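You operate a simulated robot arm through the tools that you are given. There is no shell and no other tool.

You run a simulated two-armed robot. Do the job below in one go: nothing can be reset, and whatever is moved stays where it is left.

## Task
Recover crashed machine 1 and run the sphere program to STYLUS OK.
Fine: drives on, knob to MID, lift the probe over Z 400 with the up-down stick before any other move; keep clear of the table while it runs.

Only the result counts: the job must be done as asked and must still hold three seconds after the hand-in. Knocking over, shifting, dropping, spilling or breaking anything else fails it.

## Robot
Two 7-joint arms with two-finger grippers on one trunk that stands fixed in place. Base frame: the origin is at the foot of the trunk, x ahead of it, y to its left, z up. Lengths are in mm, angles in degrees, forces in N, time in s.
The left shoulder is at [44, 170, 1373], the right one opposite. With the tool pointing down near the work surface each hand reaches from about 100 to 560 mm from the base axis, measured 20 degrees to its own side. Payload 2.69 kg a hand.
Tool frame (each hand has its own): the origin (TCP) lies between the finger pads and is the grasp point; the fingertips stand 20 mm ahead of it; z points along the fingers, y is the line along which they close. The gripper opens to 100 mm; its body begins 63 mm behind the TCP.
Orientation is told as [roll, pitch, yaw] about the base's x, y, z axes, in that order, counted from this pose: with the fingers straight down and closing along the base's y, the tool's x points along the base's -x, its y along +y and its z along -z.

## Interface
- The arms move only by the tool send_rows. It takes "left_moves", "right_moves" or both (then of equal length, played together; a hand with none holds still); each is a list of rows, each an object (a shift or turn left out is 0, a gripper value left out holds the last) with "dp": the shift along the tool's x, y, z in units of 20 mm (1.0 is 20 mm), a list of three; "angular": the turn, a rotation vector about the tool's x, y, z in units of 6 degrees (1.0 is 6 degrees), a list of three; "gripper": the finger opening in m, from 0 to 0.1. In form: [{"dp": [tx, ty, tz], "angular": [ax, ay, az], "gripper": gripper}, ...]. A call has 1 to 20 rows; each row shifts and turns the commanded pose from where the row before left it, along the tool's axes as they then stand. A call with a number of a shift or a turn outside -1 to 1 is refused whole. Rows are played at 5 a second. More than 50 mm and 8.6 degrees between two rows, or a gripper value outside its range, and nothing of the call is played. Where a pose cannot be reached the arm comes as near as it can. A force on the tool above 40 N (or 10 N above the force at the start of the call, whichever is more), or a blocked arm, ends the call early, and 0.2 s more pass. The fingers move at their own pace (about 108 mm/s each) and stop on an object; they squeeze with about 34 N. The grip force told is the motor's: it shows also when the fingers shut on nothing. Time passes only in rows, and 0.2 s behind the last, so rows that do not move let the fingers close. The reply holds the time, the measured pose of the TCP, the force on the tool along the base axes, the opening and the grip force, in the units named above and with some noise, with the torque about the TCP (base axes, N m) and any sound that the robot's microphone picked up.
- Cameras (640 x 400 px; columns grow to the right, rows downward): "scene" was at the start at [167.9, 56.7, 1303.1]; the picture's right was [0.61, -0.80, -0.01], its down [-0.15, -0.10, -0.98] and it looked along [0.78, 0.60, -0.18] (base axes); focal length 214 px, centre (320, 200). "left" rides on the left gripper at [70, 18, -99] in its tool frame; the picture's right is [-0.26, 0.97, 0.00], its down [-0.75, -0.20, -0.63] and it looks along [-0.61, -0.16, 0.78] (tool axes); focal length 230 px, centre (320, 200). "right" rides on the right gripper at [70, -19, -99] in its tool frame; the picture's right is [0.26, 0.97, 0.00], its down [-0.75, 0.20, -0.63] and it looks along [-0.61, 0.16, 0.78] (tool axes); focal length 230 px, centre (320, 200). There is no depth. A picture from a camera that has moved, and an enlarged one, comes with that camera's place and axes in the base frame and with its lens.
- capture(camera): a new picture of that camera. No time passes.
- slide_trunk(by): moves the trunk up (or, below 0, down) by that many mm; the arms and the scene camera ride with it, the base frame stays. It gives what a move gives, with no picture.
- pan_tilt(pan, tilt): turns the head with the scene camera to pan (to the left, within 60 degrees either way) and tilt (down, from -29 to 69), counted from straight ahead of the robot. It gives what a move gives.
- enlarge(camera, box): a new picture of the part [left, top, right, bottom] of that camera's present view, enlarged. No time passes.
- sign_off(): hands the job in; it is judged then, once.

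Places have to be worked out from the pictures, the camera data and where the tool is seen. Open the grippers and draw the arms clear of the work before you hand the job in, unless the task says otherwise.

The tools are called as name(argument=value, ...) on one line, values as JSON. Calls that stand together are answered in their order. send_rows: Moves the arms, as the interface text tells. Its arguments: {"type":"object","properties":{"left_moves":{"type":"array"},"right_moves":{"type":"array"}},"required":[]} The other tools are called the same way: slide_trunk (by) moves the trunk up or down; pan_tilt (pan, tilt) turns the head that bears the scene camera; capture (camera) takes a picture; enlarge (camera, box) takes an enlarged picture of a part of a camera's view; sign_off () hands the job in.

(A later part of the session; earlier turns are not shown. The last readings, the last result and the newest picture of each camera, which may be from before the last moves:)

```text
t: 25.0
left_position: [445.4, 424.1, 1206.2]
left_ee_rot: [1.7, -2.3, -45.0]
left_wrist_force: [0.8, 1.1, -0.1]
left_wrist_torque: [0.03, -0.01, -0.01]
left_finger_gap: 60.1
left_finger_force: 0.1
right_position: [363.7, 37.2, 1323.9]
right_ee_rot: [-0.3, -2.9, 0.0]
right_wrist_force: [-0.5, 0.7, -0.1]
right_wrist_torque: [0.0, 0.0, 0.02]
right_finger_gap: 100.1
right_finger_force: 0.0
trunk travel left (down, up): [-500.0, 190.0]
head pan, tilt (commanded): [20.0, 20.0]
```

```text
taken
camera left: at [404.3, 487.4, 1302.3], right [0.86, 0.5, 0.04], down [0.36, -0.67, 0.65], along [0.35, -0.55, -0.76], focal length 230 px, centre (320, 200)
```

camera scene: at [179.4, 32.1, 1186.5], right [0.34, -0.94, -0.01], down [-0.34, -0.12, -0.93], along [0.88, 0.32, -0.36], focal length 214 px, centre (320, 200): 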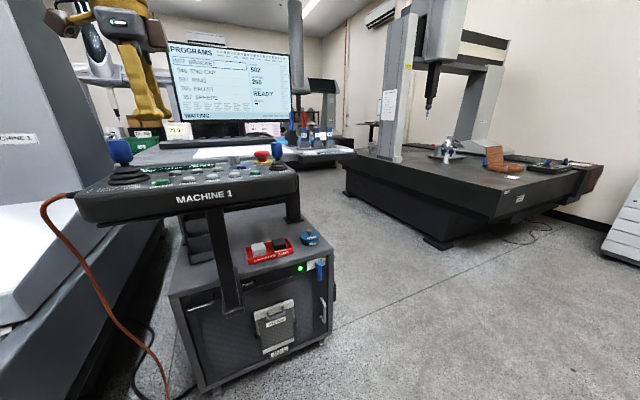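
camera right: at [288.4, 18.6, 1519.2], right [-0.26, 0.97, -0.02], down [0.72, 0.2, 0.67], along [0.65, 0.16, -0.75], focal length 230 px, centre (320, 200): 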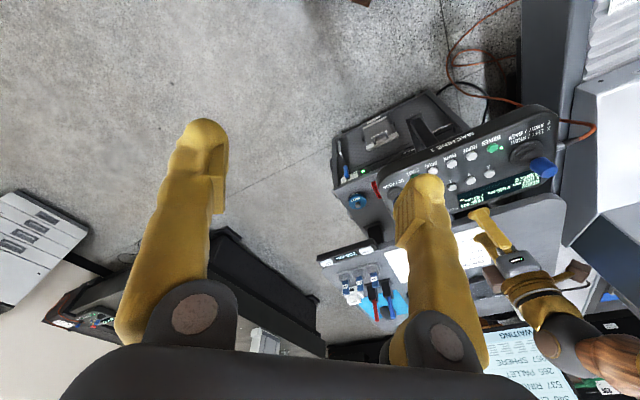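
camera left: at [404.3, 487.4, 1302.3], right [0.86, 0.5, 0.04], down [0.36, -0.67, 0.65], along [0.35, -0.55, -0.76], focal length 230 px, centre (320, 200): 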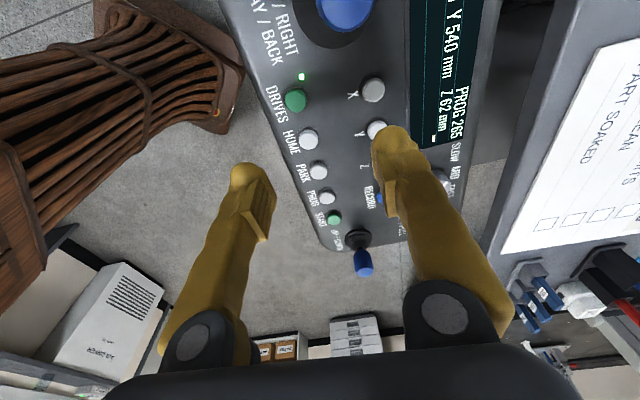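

The whole arm carriage sits about 66 mm further back than at the start, so I will work with the hand tilted 30° forward. I turn the left hand to yaw about +9° and tilt it so the fingers point forward-down.

send_rows(left_moves=[{"angular": [0, 0, -1], "gripper": 0.05}, {"angular": [0, 0, -1]}, {"angular": [0, 0, -1]}, {"angular": [0, 0, -1]}, {"angular": [0, 0, -1]}, {"angular": [0, 0, -1]}, {"angular": [0, 0, -1]}, {"angular": [0, 0, -1]}, {"angular": [0, 0, -1]}, {"angular": [0, -1, 0]}, {"angular": [0, -1, 0]}, {"angular": [0, -1, 0]}, {"angular": [0, -1, 0]}, {"angular": [0, -0.6, 0]}, {"dp": [0, 0, 0]}])

capture(camera="left")

```text
t: 28.2
left_position: [446.1, 423.3, 1205.4]
left_ee_rot: [-1.0, -30.2, 9.5]
left_wrist_force: [-0.2, -1.3, 0.2]
left_wrist_torque: [-0.02, -0.03, -0.01]
left_finger_gap: 50.0
left_finger_force: 0.2
right_position: [364.3, 37.6, 1324.3]
right_ee_rot: [-0.3, -2.9, 0.1]
right_wrist_force: [-0.1, 0.2, -0.1]
right_wrist_torque: [-0.03, 0.06, -0.03]
right_finger_gap: 100.1
right_finger_force: 0.1
trunk travel left (down, up): [-500.0, 190.0]
head pan, tilt (commanded): [20.0, 20.0]
```

```text
taken
camera left: at [333.0, 425.5, 1255.5], right [0.07, 0.99, 0.12], down [0.35, -0.13, 0.93], along [0.93, -0.02, -0.36], focal length 230 px, centre (320, 200)
```

left: 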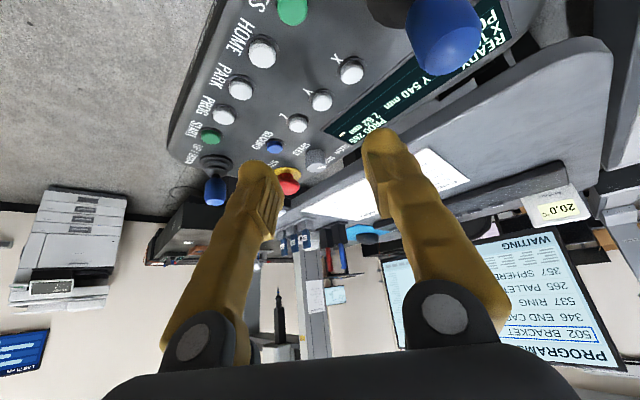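

Pose reached and the lean is steady. I zoom on the knob in this view to refine its place.

enlarge(camera="left", box=[240, 100, 400, 200])

```text
4.00 times, centred on (320, 150) of left
camera zoom: at [333.0, 425.5, 1255.5], right [0.07, 0.99, 0.12], down [0.35, -0.13, 0.93], along [0.93, -0.02, -0.36], focal length 920 px, centre (320, 400)
```

zoom: 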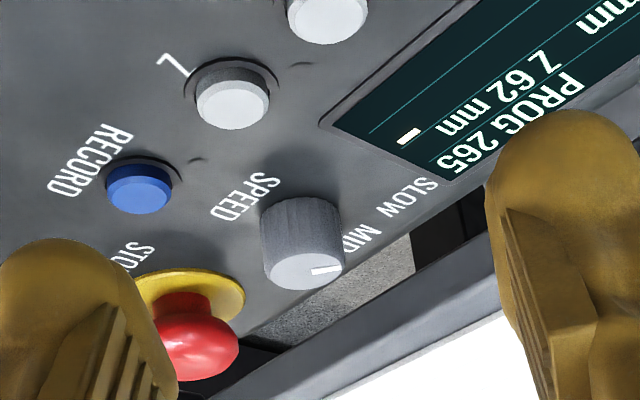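

The knob top is at about [604, 421, 1103], pointer at -47° (SLOW), so MID needs about 45° clockwise. I tilt to 35°, set yaw to 18° and move half way toward a point above the knob.

send_rows(left_moves=[{"angular": [0, -0.8, 0], "gripper": 0.048}, {"angular": [-0.41, 0, -0.58]}, {"angular": [-0.41, 0, -0.58]}, {"dp": [-0.605, -0.316, 0.767]}, {"dp": [-0.605, -0.316, 0.767]}, {"dp": [-0.605, -0.316, 0.767]}, {"dp": [-0.605, -0.316, 0.767]}, {"dp": [0, 0, 0]}])

```text
t: 30.0
left_position: [523.5, 422.7, 1184.5]
left_ee_rot: [-1.0, -35.1, 18.0]
left_wrist_force: [-0.5, 0.3, -0.1]
left_wrist_torque: [0.01, -0.03, -0.03]
left_finger_gap: 47.9
left_finger_force: 0.1
right_position: [363.2, 36.5, 1324.9]
right_ee_rot: [-0.3, -3.0, 0.1]
right_wrist_force: [-0.8, 0.4, 0.9]
right_wrist_torque: [-0.02, -0.04, -0.02]
right_finger_gap: 100.1
right_finger_force: 0.0
trunk travel left (down, up): [-500.0, 190.0]
head pan, tilt (commanded): [20.0, 20.0]
```

Moves as planned with no further lean. I continue to just above the knob.

send_rows(left_moves=[{"dp": [-0.605, -0.316, 0.767]}, {"dp": [-0.605, -0.316, 0.767]}, {"dp": [-0.605, -0.316, 0.767]}, {"dp": [-0.605, -0.316, 0.767]}, {"dp": [0, 0, 0]}])

capture(camera="left")

pan_tilt(pan=40, tilt=15)

capture(camera="scene")

```text
t: 31.2
left_position: [604.2, 421.4, 1161.3]
left_ee_rot: [-1.0, -35.0, 18.1]
left_wrist_force: [-0.3, -0.2, -0.3]
left_wrist_torque: [0.05, 0.02, -0.01]
left_finger_gap: 47.8
left_finger_force: 0.1
right_position: [361.3, 37.1, 1323.9]
right_ee_rot: [-0.3, -2.9, 0.1]
right_wrist_force: [0.0, 0.0, -0.2]
right_wrist_torque: [-0.02, 0.0, 0.01]
right_finger_gap: 100.1
right_finger_force: 0.0
trunk travel left (down, up): [-500.0, 190.0]
head pan, tilt (commanded): [20.0, 20.0]
```

```text
taken
camera left: at [488.0, 405.1, 1202.4], right [-0.09, 0.99, 0.13], down [0.3, -0.1, 0.95], along [0.95, 0.13, -0.29], focal length 230 px, centre (320, 200)
```

left: 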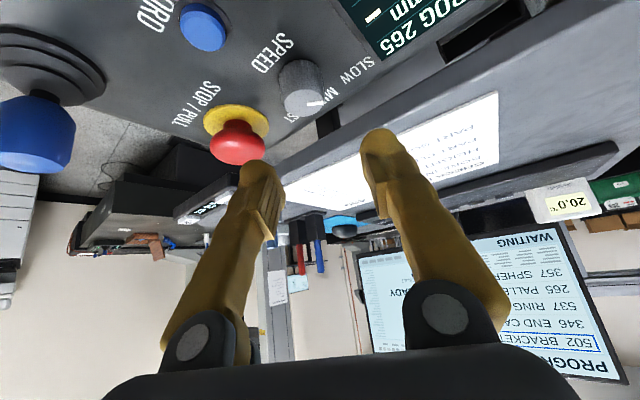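

```text
t: 32.1
left_position: [603.4, 420.2, 1161.2]
left_ee_rot: [-0.8, -35.0, 18.1]
left_wrist_force: [0.3, -0.4, -1.0]
left_wrist_torque: [-0.04, 0.01, 0.0]
left_finger_gap: 47.9
left_finger_force: 0.1
right_position: [362.6, 37.4, 1325.1]
right_ee_rot: [-0.3, -3.0, 0.0]
right_wrist_force: [0.7, 0.4, 0.2]
right_wrist_torque: [0.0, 0.01, 0.02]
right_finger_gap: 100.0
right_finger_force: 0.0
trunk travel left (down, up): [-500.0, 190.0]
head pan, tilt (commanded): [40.0, 15.0]
```

```text
taken
camera scene: at [163.8, 60.3, 1194.8], right [0.64, -0.77, -0.01], down [-0.22, -0.17, -0.96], along [0.74, 0.62, -0.27], focal length 214 px, centre (320, 200)
```

scene: 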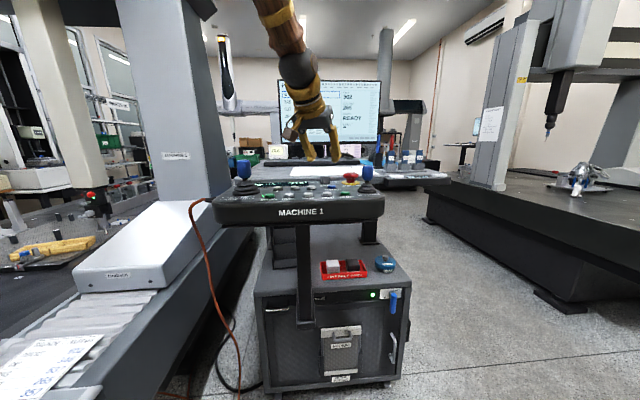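

The hand is above the knob. I zoom in to check alignment between the fingers and the knob before descending.

enlarge(camera="left", box=[190, 40, 410, 190])

enlarge(camera="scene", box=[230, 100, 390, 220])

```text
2.67 times, centred on (300, 115) of left
camera zoom: at [488.5, 405.4, 1202.2], right [-0.09, 0.99, 0.13], down [0.3, -0.1, 0.95], along [0.95, 0.13, -0.29], focal length 614 px, centre (373, 427)
```

zoom: 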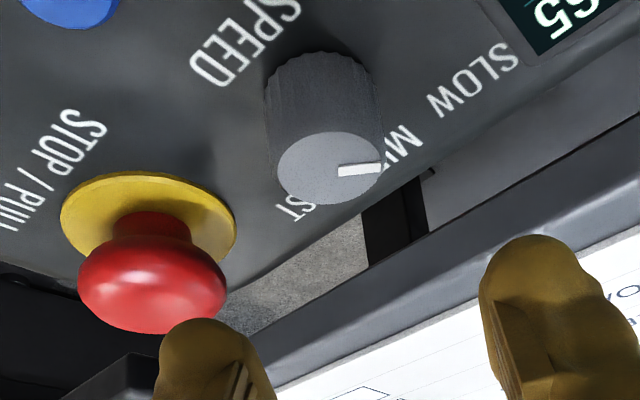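

```text
3.33 times, centred on (310, 160) of scene
camera zoom: at [163.8, 60.3, 1194.8], right [0.64, -0.77, -0.01], down [-0.22, -0.17, -0.96], along [0.74, 0.62, -0.27], focal length 715 px, centre (353, 333)
```

zoom: 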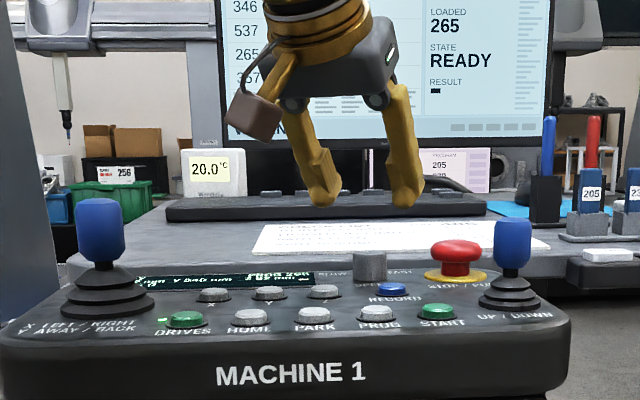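

Knob top is at about [605, 420.5, 1103] and the stop mushroom at [648, 370]; to clear the mushroom I use a 40 mm opening, yaw 15°, and grip with the pad ends. I descend part way and look.

send_rows(left_moves=[{"angular": [0.287, 0, 0.41], "gripper": 0.04}, {"dp": [0.353, -0.006, 0.443]}, {"dp": [0.353, -0.006, 0.443]}, {"dp": [0.353, -0.006, 0.443]}, {"dp": [0, 0, 0]}])

capture(camera="left")

enlarge(camera="scene", box=[250, 130, 390, 220])

```text
t: 33.3
left_position: [603.0, 419.7, 1127.9]
left_ee_rot: [-0.9, -35.0, 15.0]
left_wrist_force: [0.5, 0.6, 1.1]
left_wrist_torque: [-0.01, 0.02, -0.01]
left_finger_gap: 40.0
left_finger_force: 0.1
right_position: [362.7, 37.0, 1324.6]
right_ee_rot: [-0.3, -2.9, 0.0]
right_wrist_force: [0.3, 0.5, -0.7]
right_wrist_torque: [0.01, 0.0, -0.01]
right_finger_gap: 100.0
right_finger_force: 0.0
trunk travel left (down, up): [-500.0, 190.0]
head pan, tilt (commanded): [40.0, 15.0]
```

```text
taken
camera left: at [486.4, 409.6, 1168.6], right [-0.04, 0.99, 0.13], down [0.29, -0.12, 0.95], along [0.96, 0.08, -0.29], focal length 230 px, centre (320, 200)
```

left: 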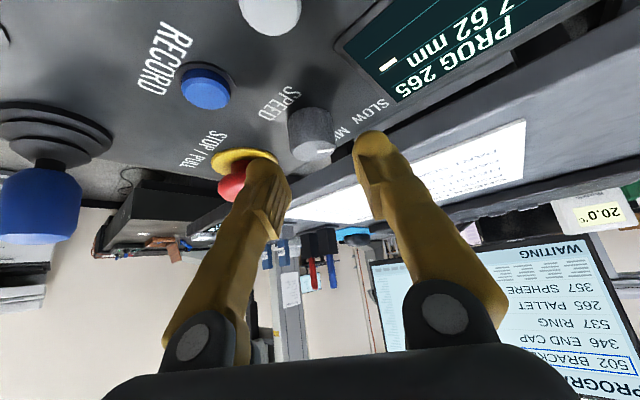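

```text
4.44 times, centred on (320, 175) of scene
camera zoom: at [163.6, 60.4, 1194.8], right [0.64, -0.77, -0.01], down [-0.21, -0.17, -0.96], along [0.74, 0.62, -0.27], focal length 953 px, centre (320, 311)
```

zoom: 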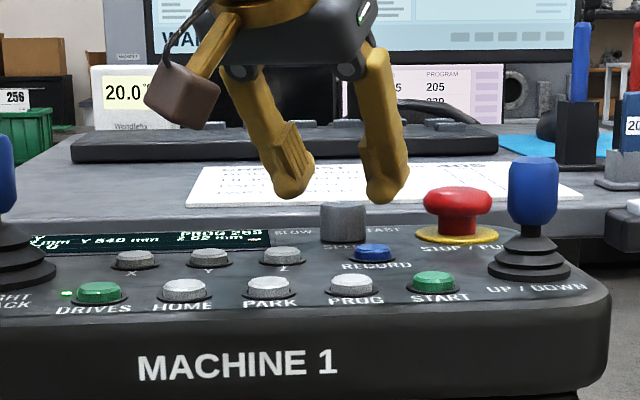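

In the closest views the knob sits about 2–3 mm toward the stop side of my centre line and slightly farther ahead (about [611, 418.5]). I correct that and descend so the pads straddle the knob.

send_rows(left_moves=[{"dp": [0, -0.16, 0]}, {"dp": [0.1525, 0, 0.28]}, {"dp": [0.1525, 0, 0.28]}, {"dp": [0.1525, 0, 0.28]}, {"dp": [0, 0, 0]}])

capture(camera="left")

enlarge(camera="scene", box=[250, 130, 390, 220])

```text
t: 34.5
left_position: [603.5, 415.7, 1109.4]
left_ee_rot: [-1.0, -34.9, 15.1]
left_wrist_force: [0.3, -0.3, -0.8]
left_wrist_torque: [-0.04, -0.03, 0.0]
left_finger_gap: 40.0
left_finger_force: 0.1
right_position: [362.4, 36.7, 1323.5]
right_ee_rot: [-0.3, -2.8, 0.0]
right_wrist_force: [-0.8, 0.1, 0.3]
right_wrist_torque: [0.0, -0.02, -0.01]
right_finger_gap: 100.1
right_finger_force: 0.0
trunk travel left (down, up): [-500.0, 190.0]
head pan, tilt (commanded): [40.0, 15.0]
```

```text
taken
camera left: at [488.7, 406.5, 1150.0], right [-0.04, 0.99, 0.13], down [0.29, -0.12, 0.95], along [0.96, 0.08, -0.29], focal length 230 px, centre (320, 200)
```

left: 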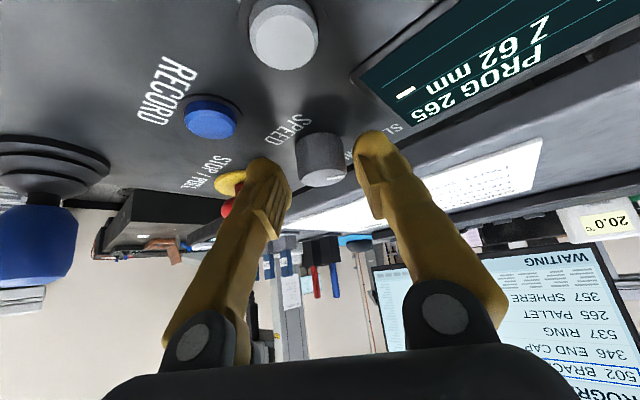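

```text
4.44 times, centred on (320, 175) of scene
camera zoom: at [163.7, 60.3, 1194.8], right [0.64, -0.77, -0.01], down [-0.21, -0.17, -0.96], along [0.74, 0.62, -0.27], focal length 953 px, centre (320, 311)
```

zoom: 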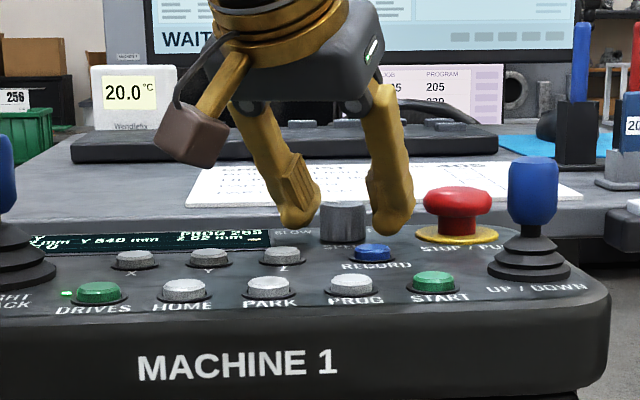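

The fingers now straddle the knob centrally in both views. I go down the last 8 mm and close on it.

send_rows(left_moves=[{"dp": [0.05, 0.017, 0.22]}, {"dp": [0.05, 0.017, 0.22]}, {"dp": [0, 0, 0]}])

send_rows(left_moves=[{"dp": [0, 0, 0], "gripper": 0.03}, {"dp": [0, 0, 0], "gripper": 0.02}, {"dp": [0, 0, 0]}])

capture(camera="left")

enlarge(camera="scene", box=[250, 130, 390, 220])

```text
t: 35.3
left_position: [606.2, 417.1, 1101.8]
left_ee_rot: [-0.9, -35.2, 15.0]
left_wrist_force: [-6.4, 0.4, 9.7]
left_wrist_torque: [0.26, 0.17, 0.09]
left_finger_gap: 40.4
left_finger_force: 0.4
right_position: [359.9, 36.1, 1324.5]
right_ee_rot: [-0.3, -3.0, 0.0]
right_wrist_force: [-0.3, 0.7, 0.2]
right_wrist_torque: [0.01, -0.02, 0.03]
right_finger_gap: 100.0
right_finger_force: 0.2
trunk travel left (down, up): [-500.0, 190.0]
head pan, tilt (commanded): [40.0, 15.0]
```

```text
t: 36.1
left_position: [606.2, 418.9, 1101.7]
left_ee_rot: [-1.0, -35.2, 15.1]
left_wrist_force: [-3.2, 12.4, 14.9]
left_wrist_torque: [0.52, 0.15, 0.02]
left_finger_gap: 28.6
left_finger_force: 6.4
right_position: [362.3, 38.0, 1325.0]
right_ee_rot: [-0.3, -2.9, 0.1]
right_wrist_force: [-0.7, 0.0, -0.8]
right_wrist_torque: [0.02, -0.01, 0.04]
right_finger_gap: 100.0
right_finger_force: 0.2
trunk travel left (down, up): [-500.0, 190.0]
head pan, tilt (commanded): [40.0, 15.0]
```

```text
taken
camera left: at [490.8, 409.2, 1141.9], right [-0.04, 0.99, 0.14], down [0.29, -0.12, 0.95], along [0.96, 0.08, -0.28], focal length 230 px, centre (320, 200)
```

left: 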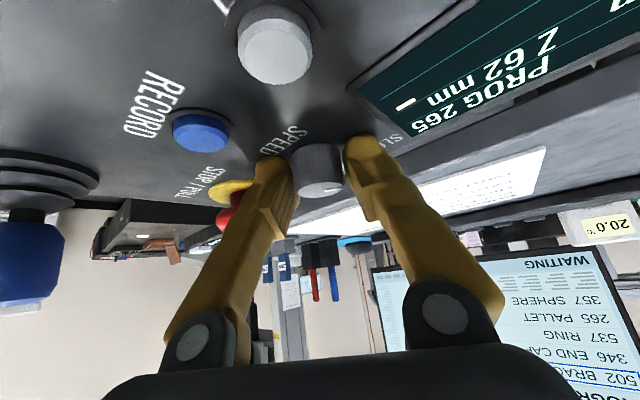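

```text
4.44 times, centred on (320, 175) of scene
camera zoom: at [161.9, 61.1, 1195.1], right [0.64, -0.77, -0.01], down [-0.21, -0.17, -0.96], along [0.74, 0.62, -0.27], focal length 953 px, centre (320, 311)
```

zoom: 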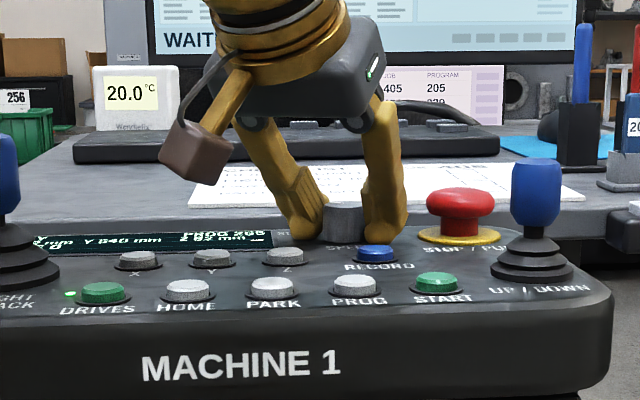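

The knob is gripped (28.6 mm wide) but the tips press lightly on the panel and a side load of 12 N shows. I ease up 2–3 mm and 2 mm sideways, then squeeze fully.

send_rows(left_moves=[{"dp": [-0.07, 0.1, -0.1]}, {"dp": [0, 0, 0], "gripper": 0.0}, {"dp": [0, 0, 0]}])

```text
t: 36.9
left_position: [606.8, 418.7, 1102.1]
left_ee_rot: [-1.1, -34.6, 15.0]
left_wrist_force: [0.0, -0.5, -3.9]
left_wrist_torque: [0.04, -0.33, 0.02]
left_finger_gap: 26.8
left_finger_force: 45.2
right_position: [362.7, 38.5, 1324.6]
right_ee_rot: [-0.3, -2.8, 0.1]
right_wrist_force: [0.7, -0.1, 0.4]
right_wrist_torque: [0.04, 0.01, 0.05]
right_finger_gap: 100.0
right_finger_force: 0.1
trunk travel left (down, up): [-500.0, 190.0]
head pan, tilt (commanded): [40.0, 15.0]
```

Firm grip with little residual load. I start the clockwise twist about the vertical, 15° first.

send_rows(left_moves=[{"dp": [0, 0.02, 0], "angular": [0.478, 0, 0.682]}, {"dp": [0, 0.02, 0], "angular": [0.478, 0, 0.682]}, {"dp": [0, 0.02, 0], "angular": [0.478, 0, 0.682]}, {"dp": [0, 0, 0]}])

enlarge(camera="left", box=[220, 90, 420, 220])

```text
t: 37.9
left_position: [605.6, 420.3, 1101.5]
left_ee_rot: [-1.0, -35.1, -0.1]
left_wrist_force: [-5.8, -10.5, -6.3]
left_wrist_torque: [-0.18, 0.1, -0.03]
left_finger_gap: 26.9
left_finger_force: 45.1
right_position: [363.8, 36.2, 1324.5]
right_ee_rot: [-0.2, -2.8, 0.1]
right_wrist_force: [0.5, 0.2, 0.5]
right_wrist_torque: [-0.02, 0.02, 0.02]
right_finger_gap: 100.0
right_finger_force: 0.0
trunk travel left (down, up): [-500.0, 190.0]
head pan, tilt (commanded): [40.0, 15.0]
```

```text
3.08 times, centred on (320, 155) of left
camera zoom: at [492.2, 440.2, 1142.4], right [0.22, 0.97, 0.13], down [0.25, -0.19, 0.95], along [0.94, -0.18, -0.28], focal length 708 px, centre (320, 338)
```

zoom: 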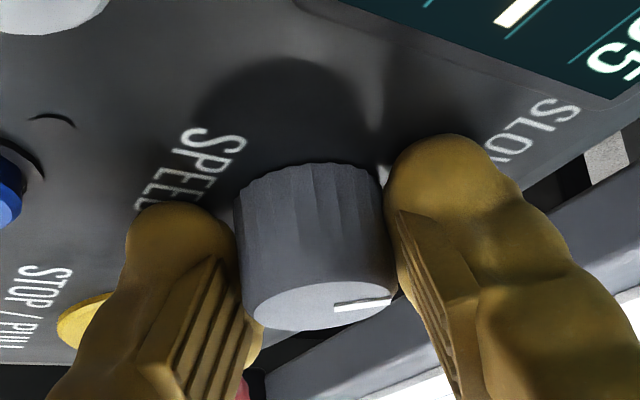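

The knob turns with the hand (pointer now about -35°). I correct the small side load and continue the twist.

send_rows(left_moves=[{"dp": [0.02, -0.03, 0.005], "angular": [0.478, 0, 0.682]}, {"dp": [0.02, -0.03, 0.005], "angular": [0.478, 0, 0.682]}, {"dp": [0.02, -0.02, 0.005], "angular": [0.478, 0, 0.682]}, {"dp": [0, 0, 0]}])

enlarge(camera="left", box=[220, 90, 420, 220])

```text
t: 38.9
left_position: [606.4, 421.3, 1102.7]
left_ee_rot: [-0.8, -35.6, -15.0]
left_wrist_force: [-6.8, 1.1, 0.6]
left_wrist_torque: [0.17, 0.2, -0.03]
left_finger_gap: 26.6
left_finger_force: 45.3
right_position: [361.0, 38.8, 1325.6]
right_ee_rot: [-0.4, -3.0, 0.0]
right_wrist_force: [-0.4, 0.2, -0.2]
right_wrist_torque: [0.0, 0.02, -0.02]
right_finger_gap: 100.0
right_finger_force: 0.0
trunk travel left (down, up): [-500.0, 190.0]
head pan, tilt (commanded): [40.0, 15.0]
```

```text
3.08 times, centred on (320, 155) of left
camera zoom: at [501.0, 469.6, 1141.5], right [0.46, 0.88, 0.14], down [0.19, -0.25, 0.95], along [0.87, -0.41, -0.28], focal length 708 px, centre (320, 338)
```

zoom: 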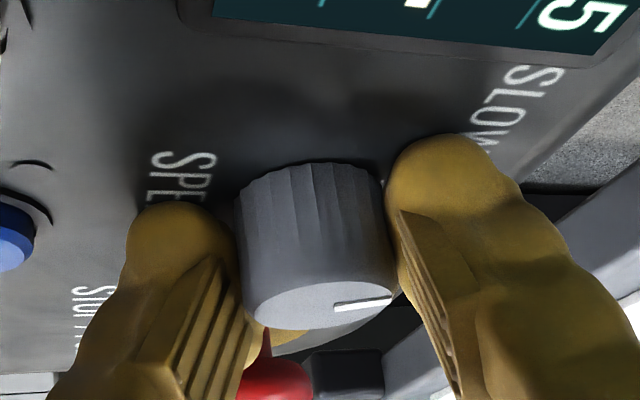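

Another 15° done and the pointer follows. I turn the last 15°.

send_rows(left_moves=[{"dp": [0.011, 0, -0.008], "angular": [0.478, 0, 0.682]}, {"dp": [0.011, 0, -0.008], "angular": [0.478, 0, 0.682]}, {"dp": [0.011, 0, -0.008], "angular": [0.478, 0, 0.682]}, {"dp": [0, 0, 0]}])

enlarge(camera="left", box=[220, 90, 420, 220])

enlarge(camera="scene", box=[250, 130, 390, 220])

```text
t: 39.9
left_position: [606.0, 421.6, 1102.4]
left_ee_rot: [-0.8, -35.8, -30.0]
left_wrist_force: [3.8, 11.3, 7.4]
left_wrist_torque: [0.33, -0.02, 0.04]
left_finger_gap: 26.7
left_finger_force: 44.9
right_position: [364.1, 39.7, 1325.2]
right_ee_rot: [-0.3, -2.8, 0.2]
right_wrist_force: [-0.1, -0.3, 0.5]
right_wrist_torque: [0.0, 0.02, -0.03]
right_finger_gap: 99.8
right_finger_force: 0.1
trunk travel left (down, up): [-500.0, 190.0]
head pan, tilt (commanded): [40.0, 15.0]
```

```text
3.08 times, centred on (320, 155) of left
camera zoom: at [517.3, 496.0, 1140.9], right [0.67, 0.73, 0.14], down [0.11, -0.29, 0.95], along [0.73, -0.62, -0.27], focal length 708 px, centre (320, 338)
```

zoom: 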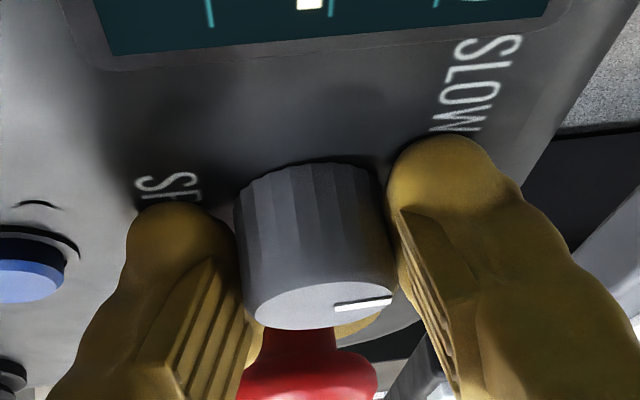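

```text
4.44 times, centred on (320, 175) of scene
camera zoom: at [163.7, 61.6, 1194.8], right [0.64, -0.77, -0.01], down [-0.21, -0.17, -0.96], along [0.74, 0.62, -0.27], focal length 953 px, centre (320, 311)
```

zoom: 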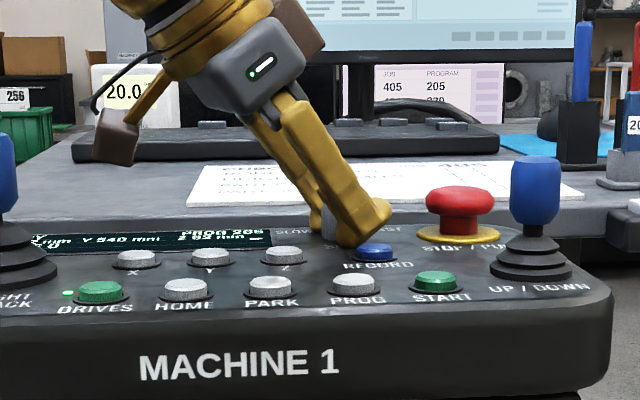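

Turned 45° in total; the pointer now reads close to MID. I open the fingers and lift straight up a bit to check the pointer.

send_rows(left_moves=[{"dp": [0, 0, 0], "gripper": 0.042}, {"dp": [0, 0, 0]}, {"dp": [0, 0, 0]}, {"dp": [-0.287, 0, -0.41]}, {"dp": [-0.287, 0, -0.41]}, {"dp": [-0.287, 0, -0.41]}, {"dp": [-0.287, 0, -0.41]}, {"dp": [-0.287, 0, -0.41]}, {"dp": [0, 0, 0]}])

enlarge(camera="left", box=[190, 40, 430, 190])

enlarge(camera="scene", box=[250, 130, 390, 220])

```text
t: 41.9
left_position: [606.7, 419.9, 1151.0]
left_ee_rot: [-0.7, -35.6, -30.0]
left_wrist_force: [-0.1, 0.5, -0.6]
left_wrist_torque: [0.02, -0.01, 0.01]
left_finger_gap: 42.1
left_finger_force: 0.1
right_position: [363.9, 37.7, 1324.5]
right_ee_rot: [-0.2, -2.8, 0.0]
right_wrist_force: [0.3, 0.0, 0.0]
right_wrist_torque: [0.03, -0.02, 0.0]
right_finger_gap: 100.0
right_finger_force: 0.0
trunk travel left (down, up): [-500.0, 190.0]
head pan, tilt (commanded): [40.0, 15.0]
```

```text
2.67 times, centred on (310, 115) of left
camera zoom: at [517.3, 494.1, 1191.1], right [0.67, 0.73, 0.14], down [0.11, -0.29, 0.95], along [0.73, -0.62, -0.27], focal length 614 px, centre (347, 427)
```

zoom: 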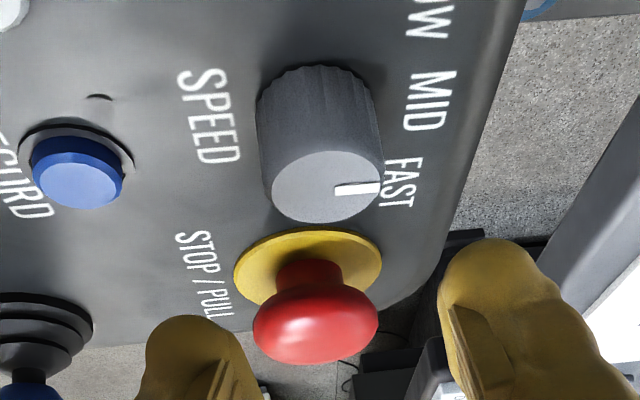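

```text
4.44 times, centred on (320, 175) of scene
camera zoom: at [163.8, 60.4, 1194.8], right [0.64, -0.77, -0.01], down [-0.21, -0.17, -0.96], along [0.74, 0.62, -0.27], focal length 953 px, centre (320, 311)
```

zoom: 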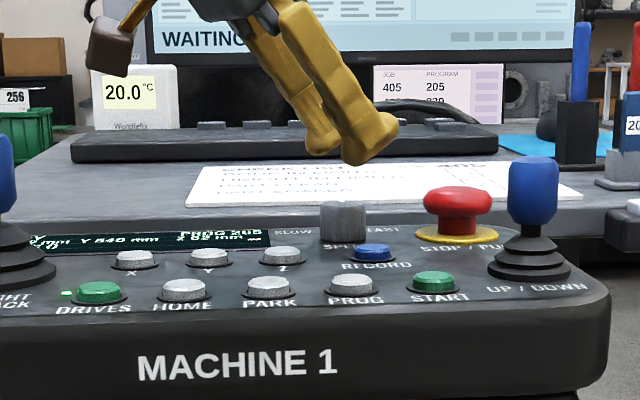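

The pointer is on MID now. Next the UP/DOWN stick at about [595, 287], top near 1137: I rise, move across above it, and turn to yaw -45° so the fingers lie in front of and behind its handle.

send_rows(left_moves=[{"dp": [-0.57, 0, -0.79], "gripper": 0.05}, {"dp": [-0.57, 0, -0.79]}, {"dp": [-0.327, -0.864, 0.234]}, {"dp": [-0.327, -0.864, 0.234]}, {"dp": [-0.327, -0.864, 0.234]}, {"dp": [-0.327, -0.864, 0.234]}, {"dp": [-0.327, -0.864, 0.234]}, {"dp": [-0.327, -0.864, 0.234]}, {"dp": [-0.327, -0.864, 0.234]}, {"angular": [0.485, 0, 0.678]}, {"angular": [0.485, 0, 0.678]}, {"angular": [0.485, 0, 0.678]}, {"dp": [0, 0, 0]}])

capture(camera="left")

enlarge(camera="scene", box=[240, 100, 420, 220])

```text
t: 44.7
left_position: [593.5, 287.3, 1192.7]
left_ee_rot: [-0.9, -35.8, -45.1]
left_wrist_force: [0.7, -0.6, -0.3]
left_wrist_torque: [0.02, 0.01, -0.02]
left_finger_gap: 49.8
left_finger_force: 0.0
right_position: [362.8, 37.0, 1324.0]
right_ee_rot: [-0.3, -2.9, 0.0]
right_wrist_force: [0.2, 1.1, -0.1]
right_wrist_torque: [-0.02, -0.02, -0.02]
right_finger_gap: 99.8
right_finger_force: 0.1
trunk travel left (down, up): [-500.0, 190.0]
head pan, tilt (commanded): [40.0, 15.0]
```

```text
taken
camera left: at [525.8, 383.1, 1231.6], right [0.84, 0.53, 0.14], down [0.03, -0.31, 0.95], along [0.55, -0.79, -0.27], focal length 230 px, centre (320, 200)
```

left: 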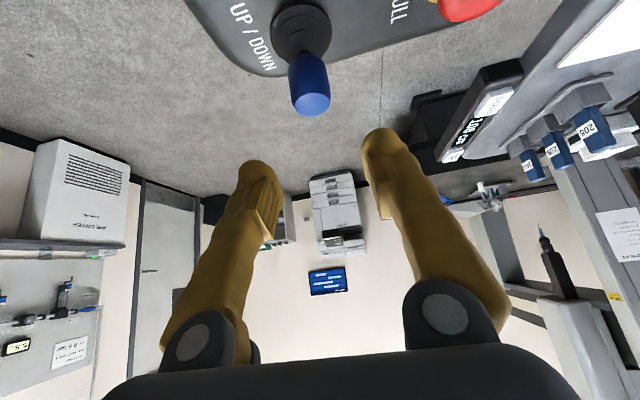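

```text
3.33 times, centred on (330, 160) of scene
camera zoom: at [163.5, 60.0, 1194.8], right [0.64, -0.77, -0.01], down [-0.21, -0.17, -0.96], along [0.74, 0.62, -0.27], focal length 715 px, centre (287, 333)
```

zoom: 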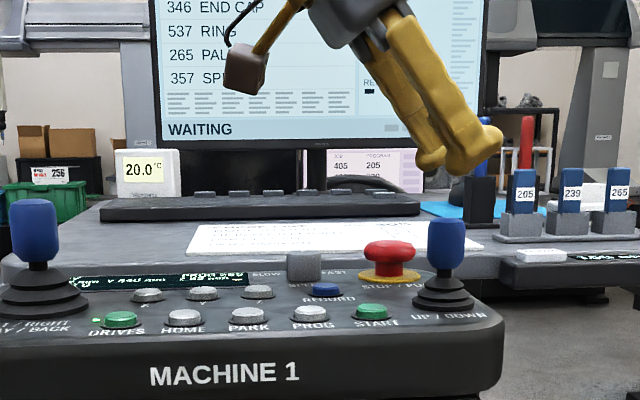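

Both views agree on the stick's top centre at [598.5, 286, 1134.5]. I descend so the open fingers straddle its handle front and back without touching.

send_rows(left_moves=[{"dp": [0.366, 0.026, 0.582], "gripper": 0.048}, {"dp": [0.366, 0.026, 0.582]}, {"dp": [0.366, 0.026, 0.582]}, {"dp": [0.366, 0.026, 0.582]}, {"dp": [0.366, 0.026, 0.582]}, {"dp": [0, 0, 0]}])

capture(camera="left")

enlarge(camera="scene", box=[240, 100, 420, 220])

```text
t: 46.1
left_position: [597.4, 286.9, 1122.3]
left_ee_rot: [-0.8, -35.7, -45.1]
left_wrist_force: [0.4, -0.9, -0.4]
left_wrist_torque: [0.01, 0.01, 0.02]
left_finger_gap: 47.8
left_finger_force: 0.1
right_position: [362.1, 36.4, 1324.5]
right_ee_rot: [-0.3, -2.9, 0.1]
right_wrist_force: [0.7, -0.4, -0.1]
right_wrist_torque: [0.0, -0.02, 0.0]
right_finger_gap: 100.0
right_finger_force: 0.1
trunk travel left (down, up): [-500.0, 190.0]
head pan, tilt (commanded): [40.0, 15.0]
```

```text
taken
camera left: at [530.0, 381.3, 1160.8], right [0.84, 0.53, 0.14], down [0.03, -0.3, 0.95], along [0.55, -0.79, -0.27], focal length 230 px, centre (320, 200)
```

left: 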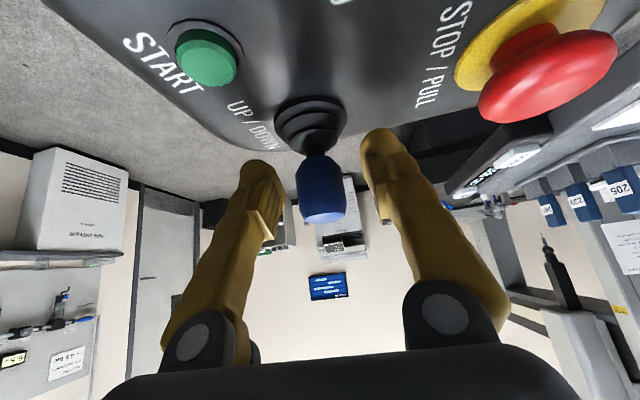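

```text
3.33 times, centred on (330, 160) of scene
camera zoom: at [163.5, 60.3, 1194.8], right [0.64, -0.77, -0.01], down [-0.21, -0.17, -0.96], along [0.74, 0.62, -0.27], focal length 715 px, centre (287, 333)
```

zoom: 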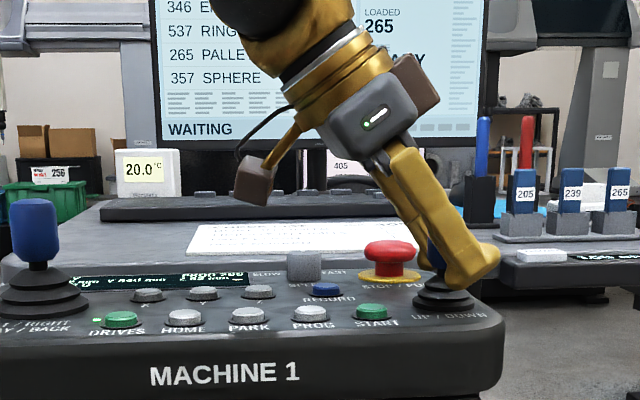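

The handle is centred between the fingers. Before pushing I check which camera reads the Z display best.

enlarge(camera="scene", box=[255, 170, 315, 195])

capture(camera="right")

```text
10.67 times, centred on (285, 182) of scene
camera zoom: at [163.5, 60.3, 1194.8], right [0.64, -0.77, -0.01], down [-0.21, -0.17, -0.96], along [0.74, 0.62, -0.27], focal length 2288 px, centre (693, 387)
```

zoom: 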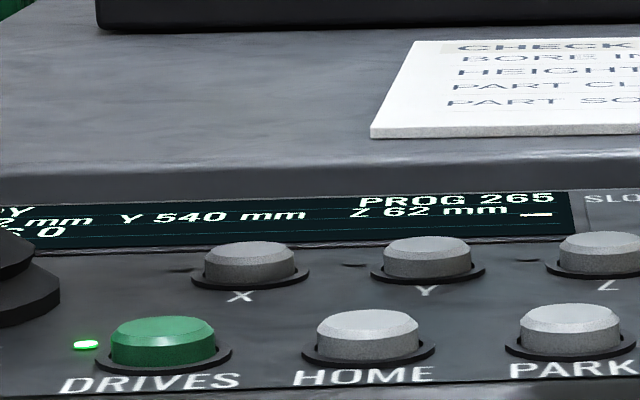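

```text
taken
camera right: at [288.7, 18.5, 1419.2], right [-0.26, 0.97, -0.02], down [0.72, 0.2, 0.67], along [0.65, 0.16, -0.75], focal length 230 px, centre (320, 200)
```

right: 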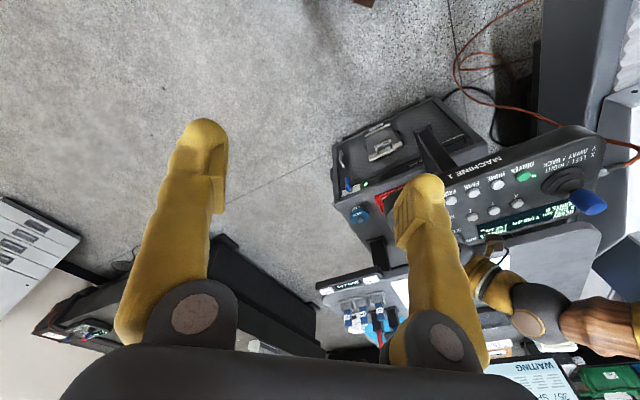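

The head camera can read Z 62 clearly. I move the near finger up against the handle (10 mm) and look at the force before deflecting it.

send_rows(left_moves=[{"dp": [0, 0.25, 0]}, {"dp": [0, 0.25, 0]}])

enlarge(camera="scene", box=[255, 170, 315, 195])

capture(camera="left")

```text
t: 46.7
left_position: [605.4, 292.2, 1122.6]
left_ee_rot: [-0.8, -35.8, -45.0]
left_wrist_force: [-0.6, 0.3, -0.1]
left_wrist_torque: [0.02, -0.05, 0.0]
left_finger_gap: 47.9
left_finger_force: 0.1
right_position: [363.0, 36.9, 1325.1]
right_ee_rot: [-0.4, -3.0, 0.1]
right_wrist_force: [-0.4, -0.1, -0.1]
right_wrist_torque: [-0.01, 0.02, 0.03]
right_finger_gap: 99.9
right_finger_force: 0.0
trunk travel left (down, up): [-500.0, 190.0]
head pan, tilt (commanded): [40.0, 15.0]
```

```text
10.67 times, centred on (285, 182) of scene
camera zoom: at [163.8, 60.4, 1194.8], right [0.64, -0.77, -0.01], down [-0.21, -0.17, -0.96], along [0.74, 0.62, -0.27], focal length 2288 px, centre (693, 387)
```

zoom: 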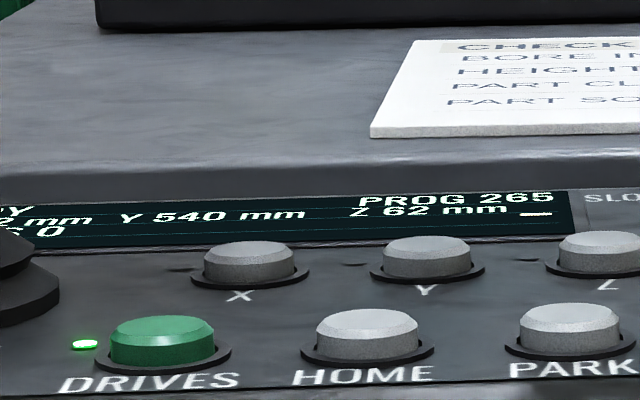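

```text
taken
camera left: at [538.0, 387.8, 1161.1], right [0.84, 0.53, 0.14], down [0.03, -0.3, 0.95], along [0.55, -0.79, -0.27], focal length 230 px, centre (320, 200)
```

left: 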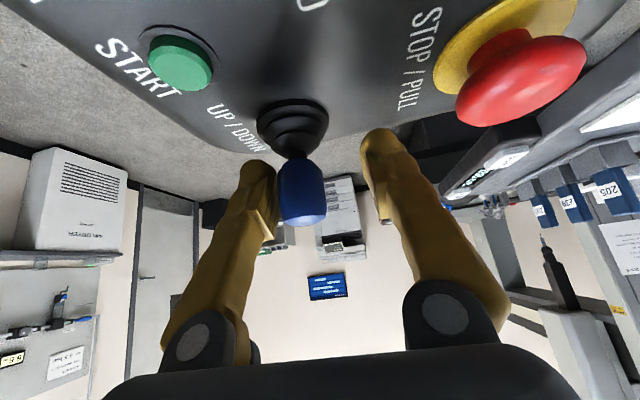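

The near finger is just about touching the handle. I push away in a 3 mm step and read Z at once.

send_rows(left_moves=[{"dp": [0, 0.2, 0]}])

enlarge(camera="scene", box=[255, 170, 315, 195])

```text
t: 47.1
left_position: [608.2, 296.7, 1122.2]
left_ee_rot: [-0.8, -35.9, -45.1]
left_wrist_force: [-0.1, -0.3, 0.7]
left_wrist_torque: [0.01, -0.02, -0.01]
left_finger_gap: 47.9
left_finger_force: 0.1
right_position: [363.4, 38.2, 1325.9]
right_ee_rot: [-0.3, -3.0, 0.1]
right_wrist_force: [0.5, 1.0, -0.1]
right_wrist_torque: [0.0, -0.03, 0.02]
right_finger_gap: 100.1
right_finger_force: 0.0
trunk travel left (down, up): [-500.0, 190.0]
head pan, tilt (commanded): [40.0, 15.0]
```

```text
10.67 times, centred on (285, 182) of scene
camera zoom: at [163.8, 60.5, 1194.8], right [0.64, -0.77, -0.01], down [-0.21, -0.17, -0.96], along [0.74, 0.62, -0.27], focal length 2288 px, centre (693, 387)
```

zoom: 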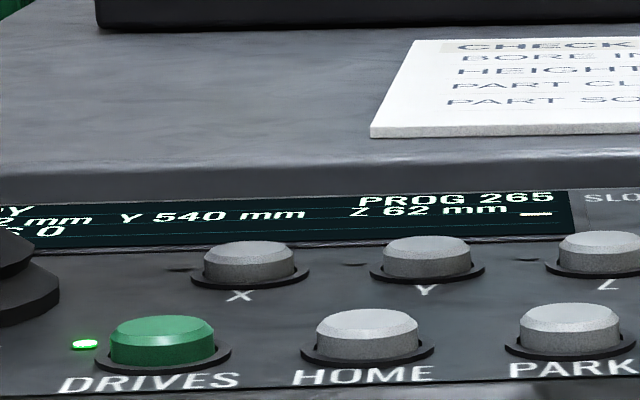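

Still no contact force and Z unchanged; another 3 mm.

send_rows(left_moves=[{"dp": [0, 0.15, 0]}])

enlarge(camera="scene", box=[255, 170, 315, 195])

capture(camera="left")

```text
t: 47.5
left_position: [611.3, 298.1, 1122.8]
left_ee_rot: [-0.8, -35.8, -45.1]
left_wrist_force: [-0.2, -0.3, -0.1]
left_wrist_torque: [-0.02, 0.03, 0.0]
left_finger_gap: 48.3
left_finger_force: 0.2
right_position: [362.5, 38.1, 1325.6]
right_ee_rot: [-0.2, -2.9, 0.1]
right_wrist_force: [0.6, -0.9, 0.0]
right_wrist_torque: [0.03, 0.0, -0.02]
right_finger_gap: 100.0
right_finger_force: 0.0
trunk travel left (down, up): [-500.0, 190.0]
head pan, tilt (commanded): [40.0, 15.0]
```

```text
10.67 times, centred on (285, 182) of scene
camera zoom: at [163.7, 60.4, 1194.8], right [0.64, -0.77, -0.01], down [-0.21, -0.17, -0.96], along [0.74, 0.62, -0.27], focal length 2288 px, centre (693, 387)
```

zoom: 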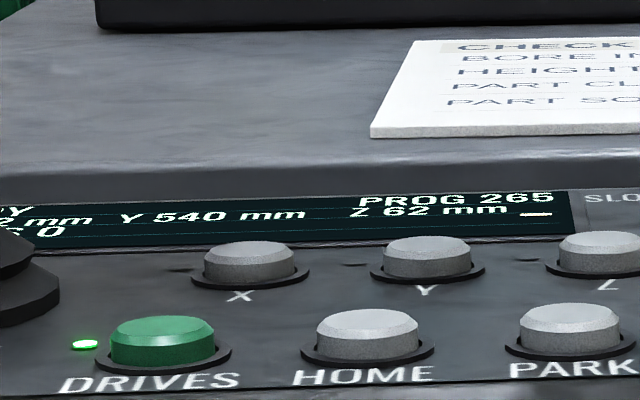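

```text
taken
camera left: at [542.8, 393.1, 1161.9], right [0.84, 0.53, 0.14], down [0.03, -0.3, 0.95], along [0.55, -0.79, -0.27], focal length 230 px, centre (320, 200)
```

left: 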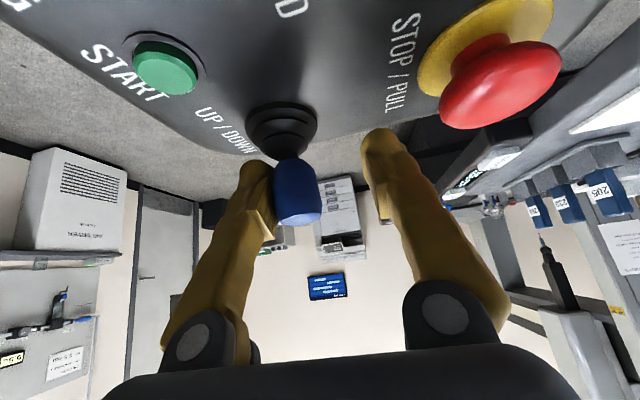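

The finger meets the handle now; I go on in 3 mm steps watching Z.

send_rows(left_moves=[{"dp": [0, 0.15, 0]}])

enlarge(camera="scene", box=[255, 170, 315, 195])

```text
t: 47.9
left_position: [612.2, 299.5, 1124.5]
left_ee_rot: [-0.9, -35.7, -45.1]
left_wrist_force: [-0.5, -0.2, 0.3]
left_wrist_torque: [0.01, 0.02, 0.04]
left_finger_gap: 48.7
left_finger_force: 0.2
right_position: [362.7, 36.6, 1324.9]
right_ee_rot: [-0.3, -2.8, 0.0]
right_wrist_force: [-0.3, 0.2, -0.7]
right_wrist_torque: [-0.04, -0.02, 0.01]
right_finger_gap: 100.1
right_finger_force: 0.0
trunk travel left (down, up): [-500.0, 190.0]
head pan, tilt (commanded): [40.0, 15.0]
```

```text
10.67 times, centred on (285, 182) of scene
camera zoom: at [163.6, 60.4, 1194.8], right [0.64, -0.77, -0.01], down [-0.21, -0.17, -0.96], along [0.74, 0.62, -0.27], focal length 2288 px, centre (693, 387)
```

zoom: 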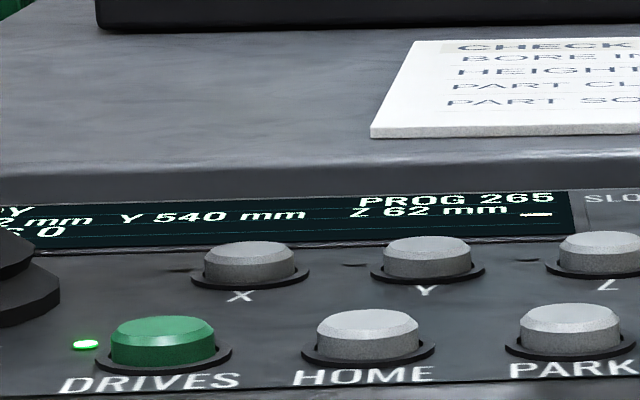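

No change yet; two more 3 mm steps, one at a time.

send_rows(left_moves=[{"dp": [0, 0.15, 0]}])

enlarge(camera="scene", box=[255, 170, 315, 195])

capture(camera="left")

```text
t: 48.3
left_position: [614.6, 301.7, 1121.9]
left_ee_rot: [-0.8, -35.7, -45.0]
left_wrist_force: [-1.5, -0.6, 1.1]
left_wrist_torque: [-0.05, 0.01, -0.02]
left_finger_gap: 48.8
left_finger_force: 1.0
right_position: [362.0, 36.7, 1324.8]
right_ee_rot: [-0.3, -2.9, -0.1]
right_wrist_force: [-0.6, 0.3, 0.3]
right_wrist_torque: [0.01, 0.01, 0.03]
right_finger_gap: 100.1
right_finger_force: 0.1
trunk travel left (down, up): [-500.0, 190.0]
head pan, tilt (commanded): [40.0, 15.0]
```

```text
10.67 times, centred on (285, 182) of scene
camera zoom: at [163.5, 60.3, 1194.8], right [0.64, -0.77, -0.01], down [-0.21, -0.17, -0.96], along [0.74, 0.62, -0.27], focal length 2288 px, centre (693, 387)
```

zoom: 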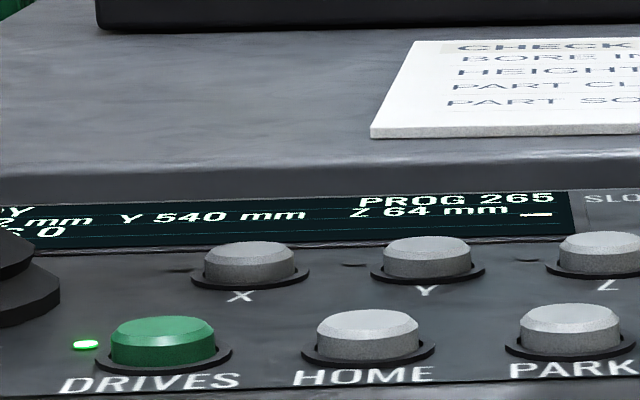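

```text
taken
camera left: at [546.7, 396.7, 1161.8], right [0.84, 0.53, 0.14], down [0.03, -0.3, 0.95], along [0.55, -0.79, -0.27], focal length 230 px, centre (320, 200)
```

left: 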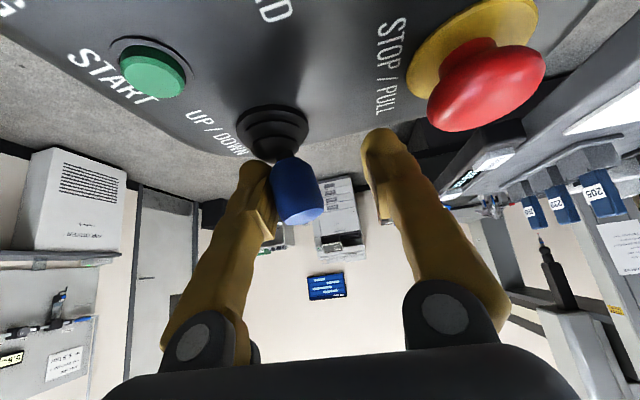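

Z rose to 64, so pushing away lifts the probe. I hold here for a second and read the rate.

send_rows(left_moves=[{"dp": [0, 0.1, 0]}, {"dp": [0, 0, 0]}, {"dp": [0, 0, 0]}, {"dp": [0, 0, 0]}, {"dp": [0, 0, 0]}])

enlarge(camera="scene", box=[255, 170, 315, 195])

```text
t: 49.5
left_position: [615.7, 302.0, 1123.2]
left_ee_rot: [-0.9, -35.8, -45.1]
left_wrist_force: [-2.0, -1.1, -0.2]
left_wrist_torque: [-0.03, 0.0, -0.02]
left_finger_gap: 49.1
left_finger_force: 0.6
right_position: [363.6, 35.9, 1324.7]
right_ee_rot: [-0.2, -2.9, 0.0]
right_wrist_force: [0.6, 0.2, 0.2]
right_wrist_torque: [0.01, 0.02, -0.01]
right_finger_gap: 100.1
right_finger_force: 0.0
trunk travel left (down, up): [-500.0, 190.0]
head pan, tilt (commanded): [40.0, 15.0]
```

```text
10.67 times, centred on (285, 182) of scene
camera zoom: at [163.5, 60.2, 1194.8], right [0.64, -0.77, -0.01], down [-0.21, -0.17, -0.96], along [0.74, 0.62, -0.27], focal length 2288 px, centre (693, 387)
```

zoom: 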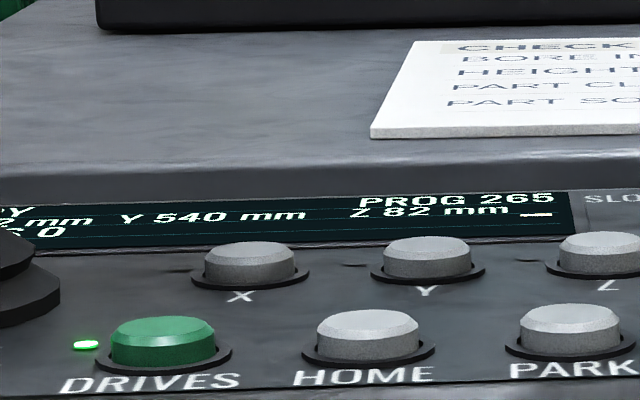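

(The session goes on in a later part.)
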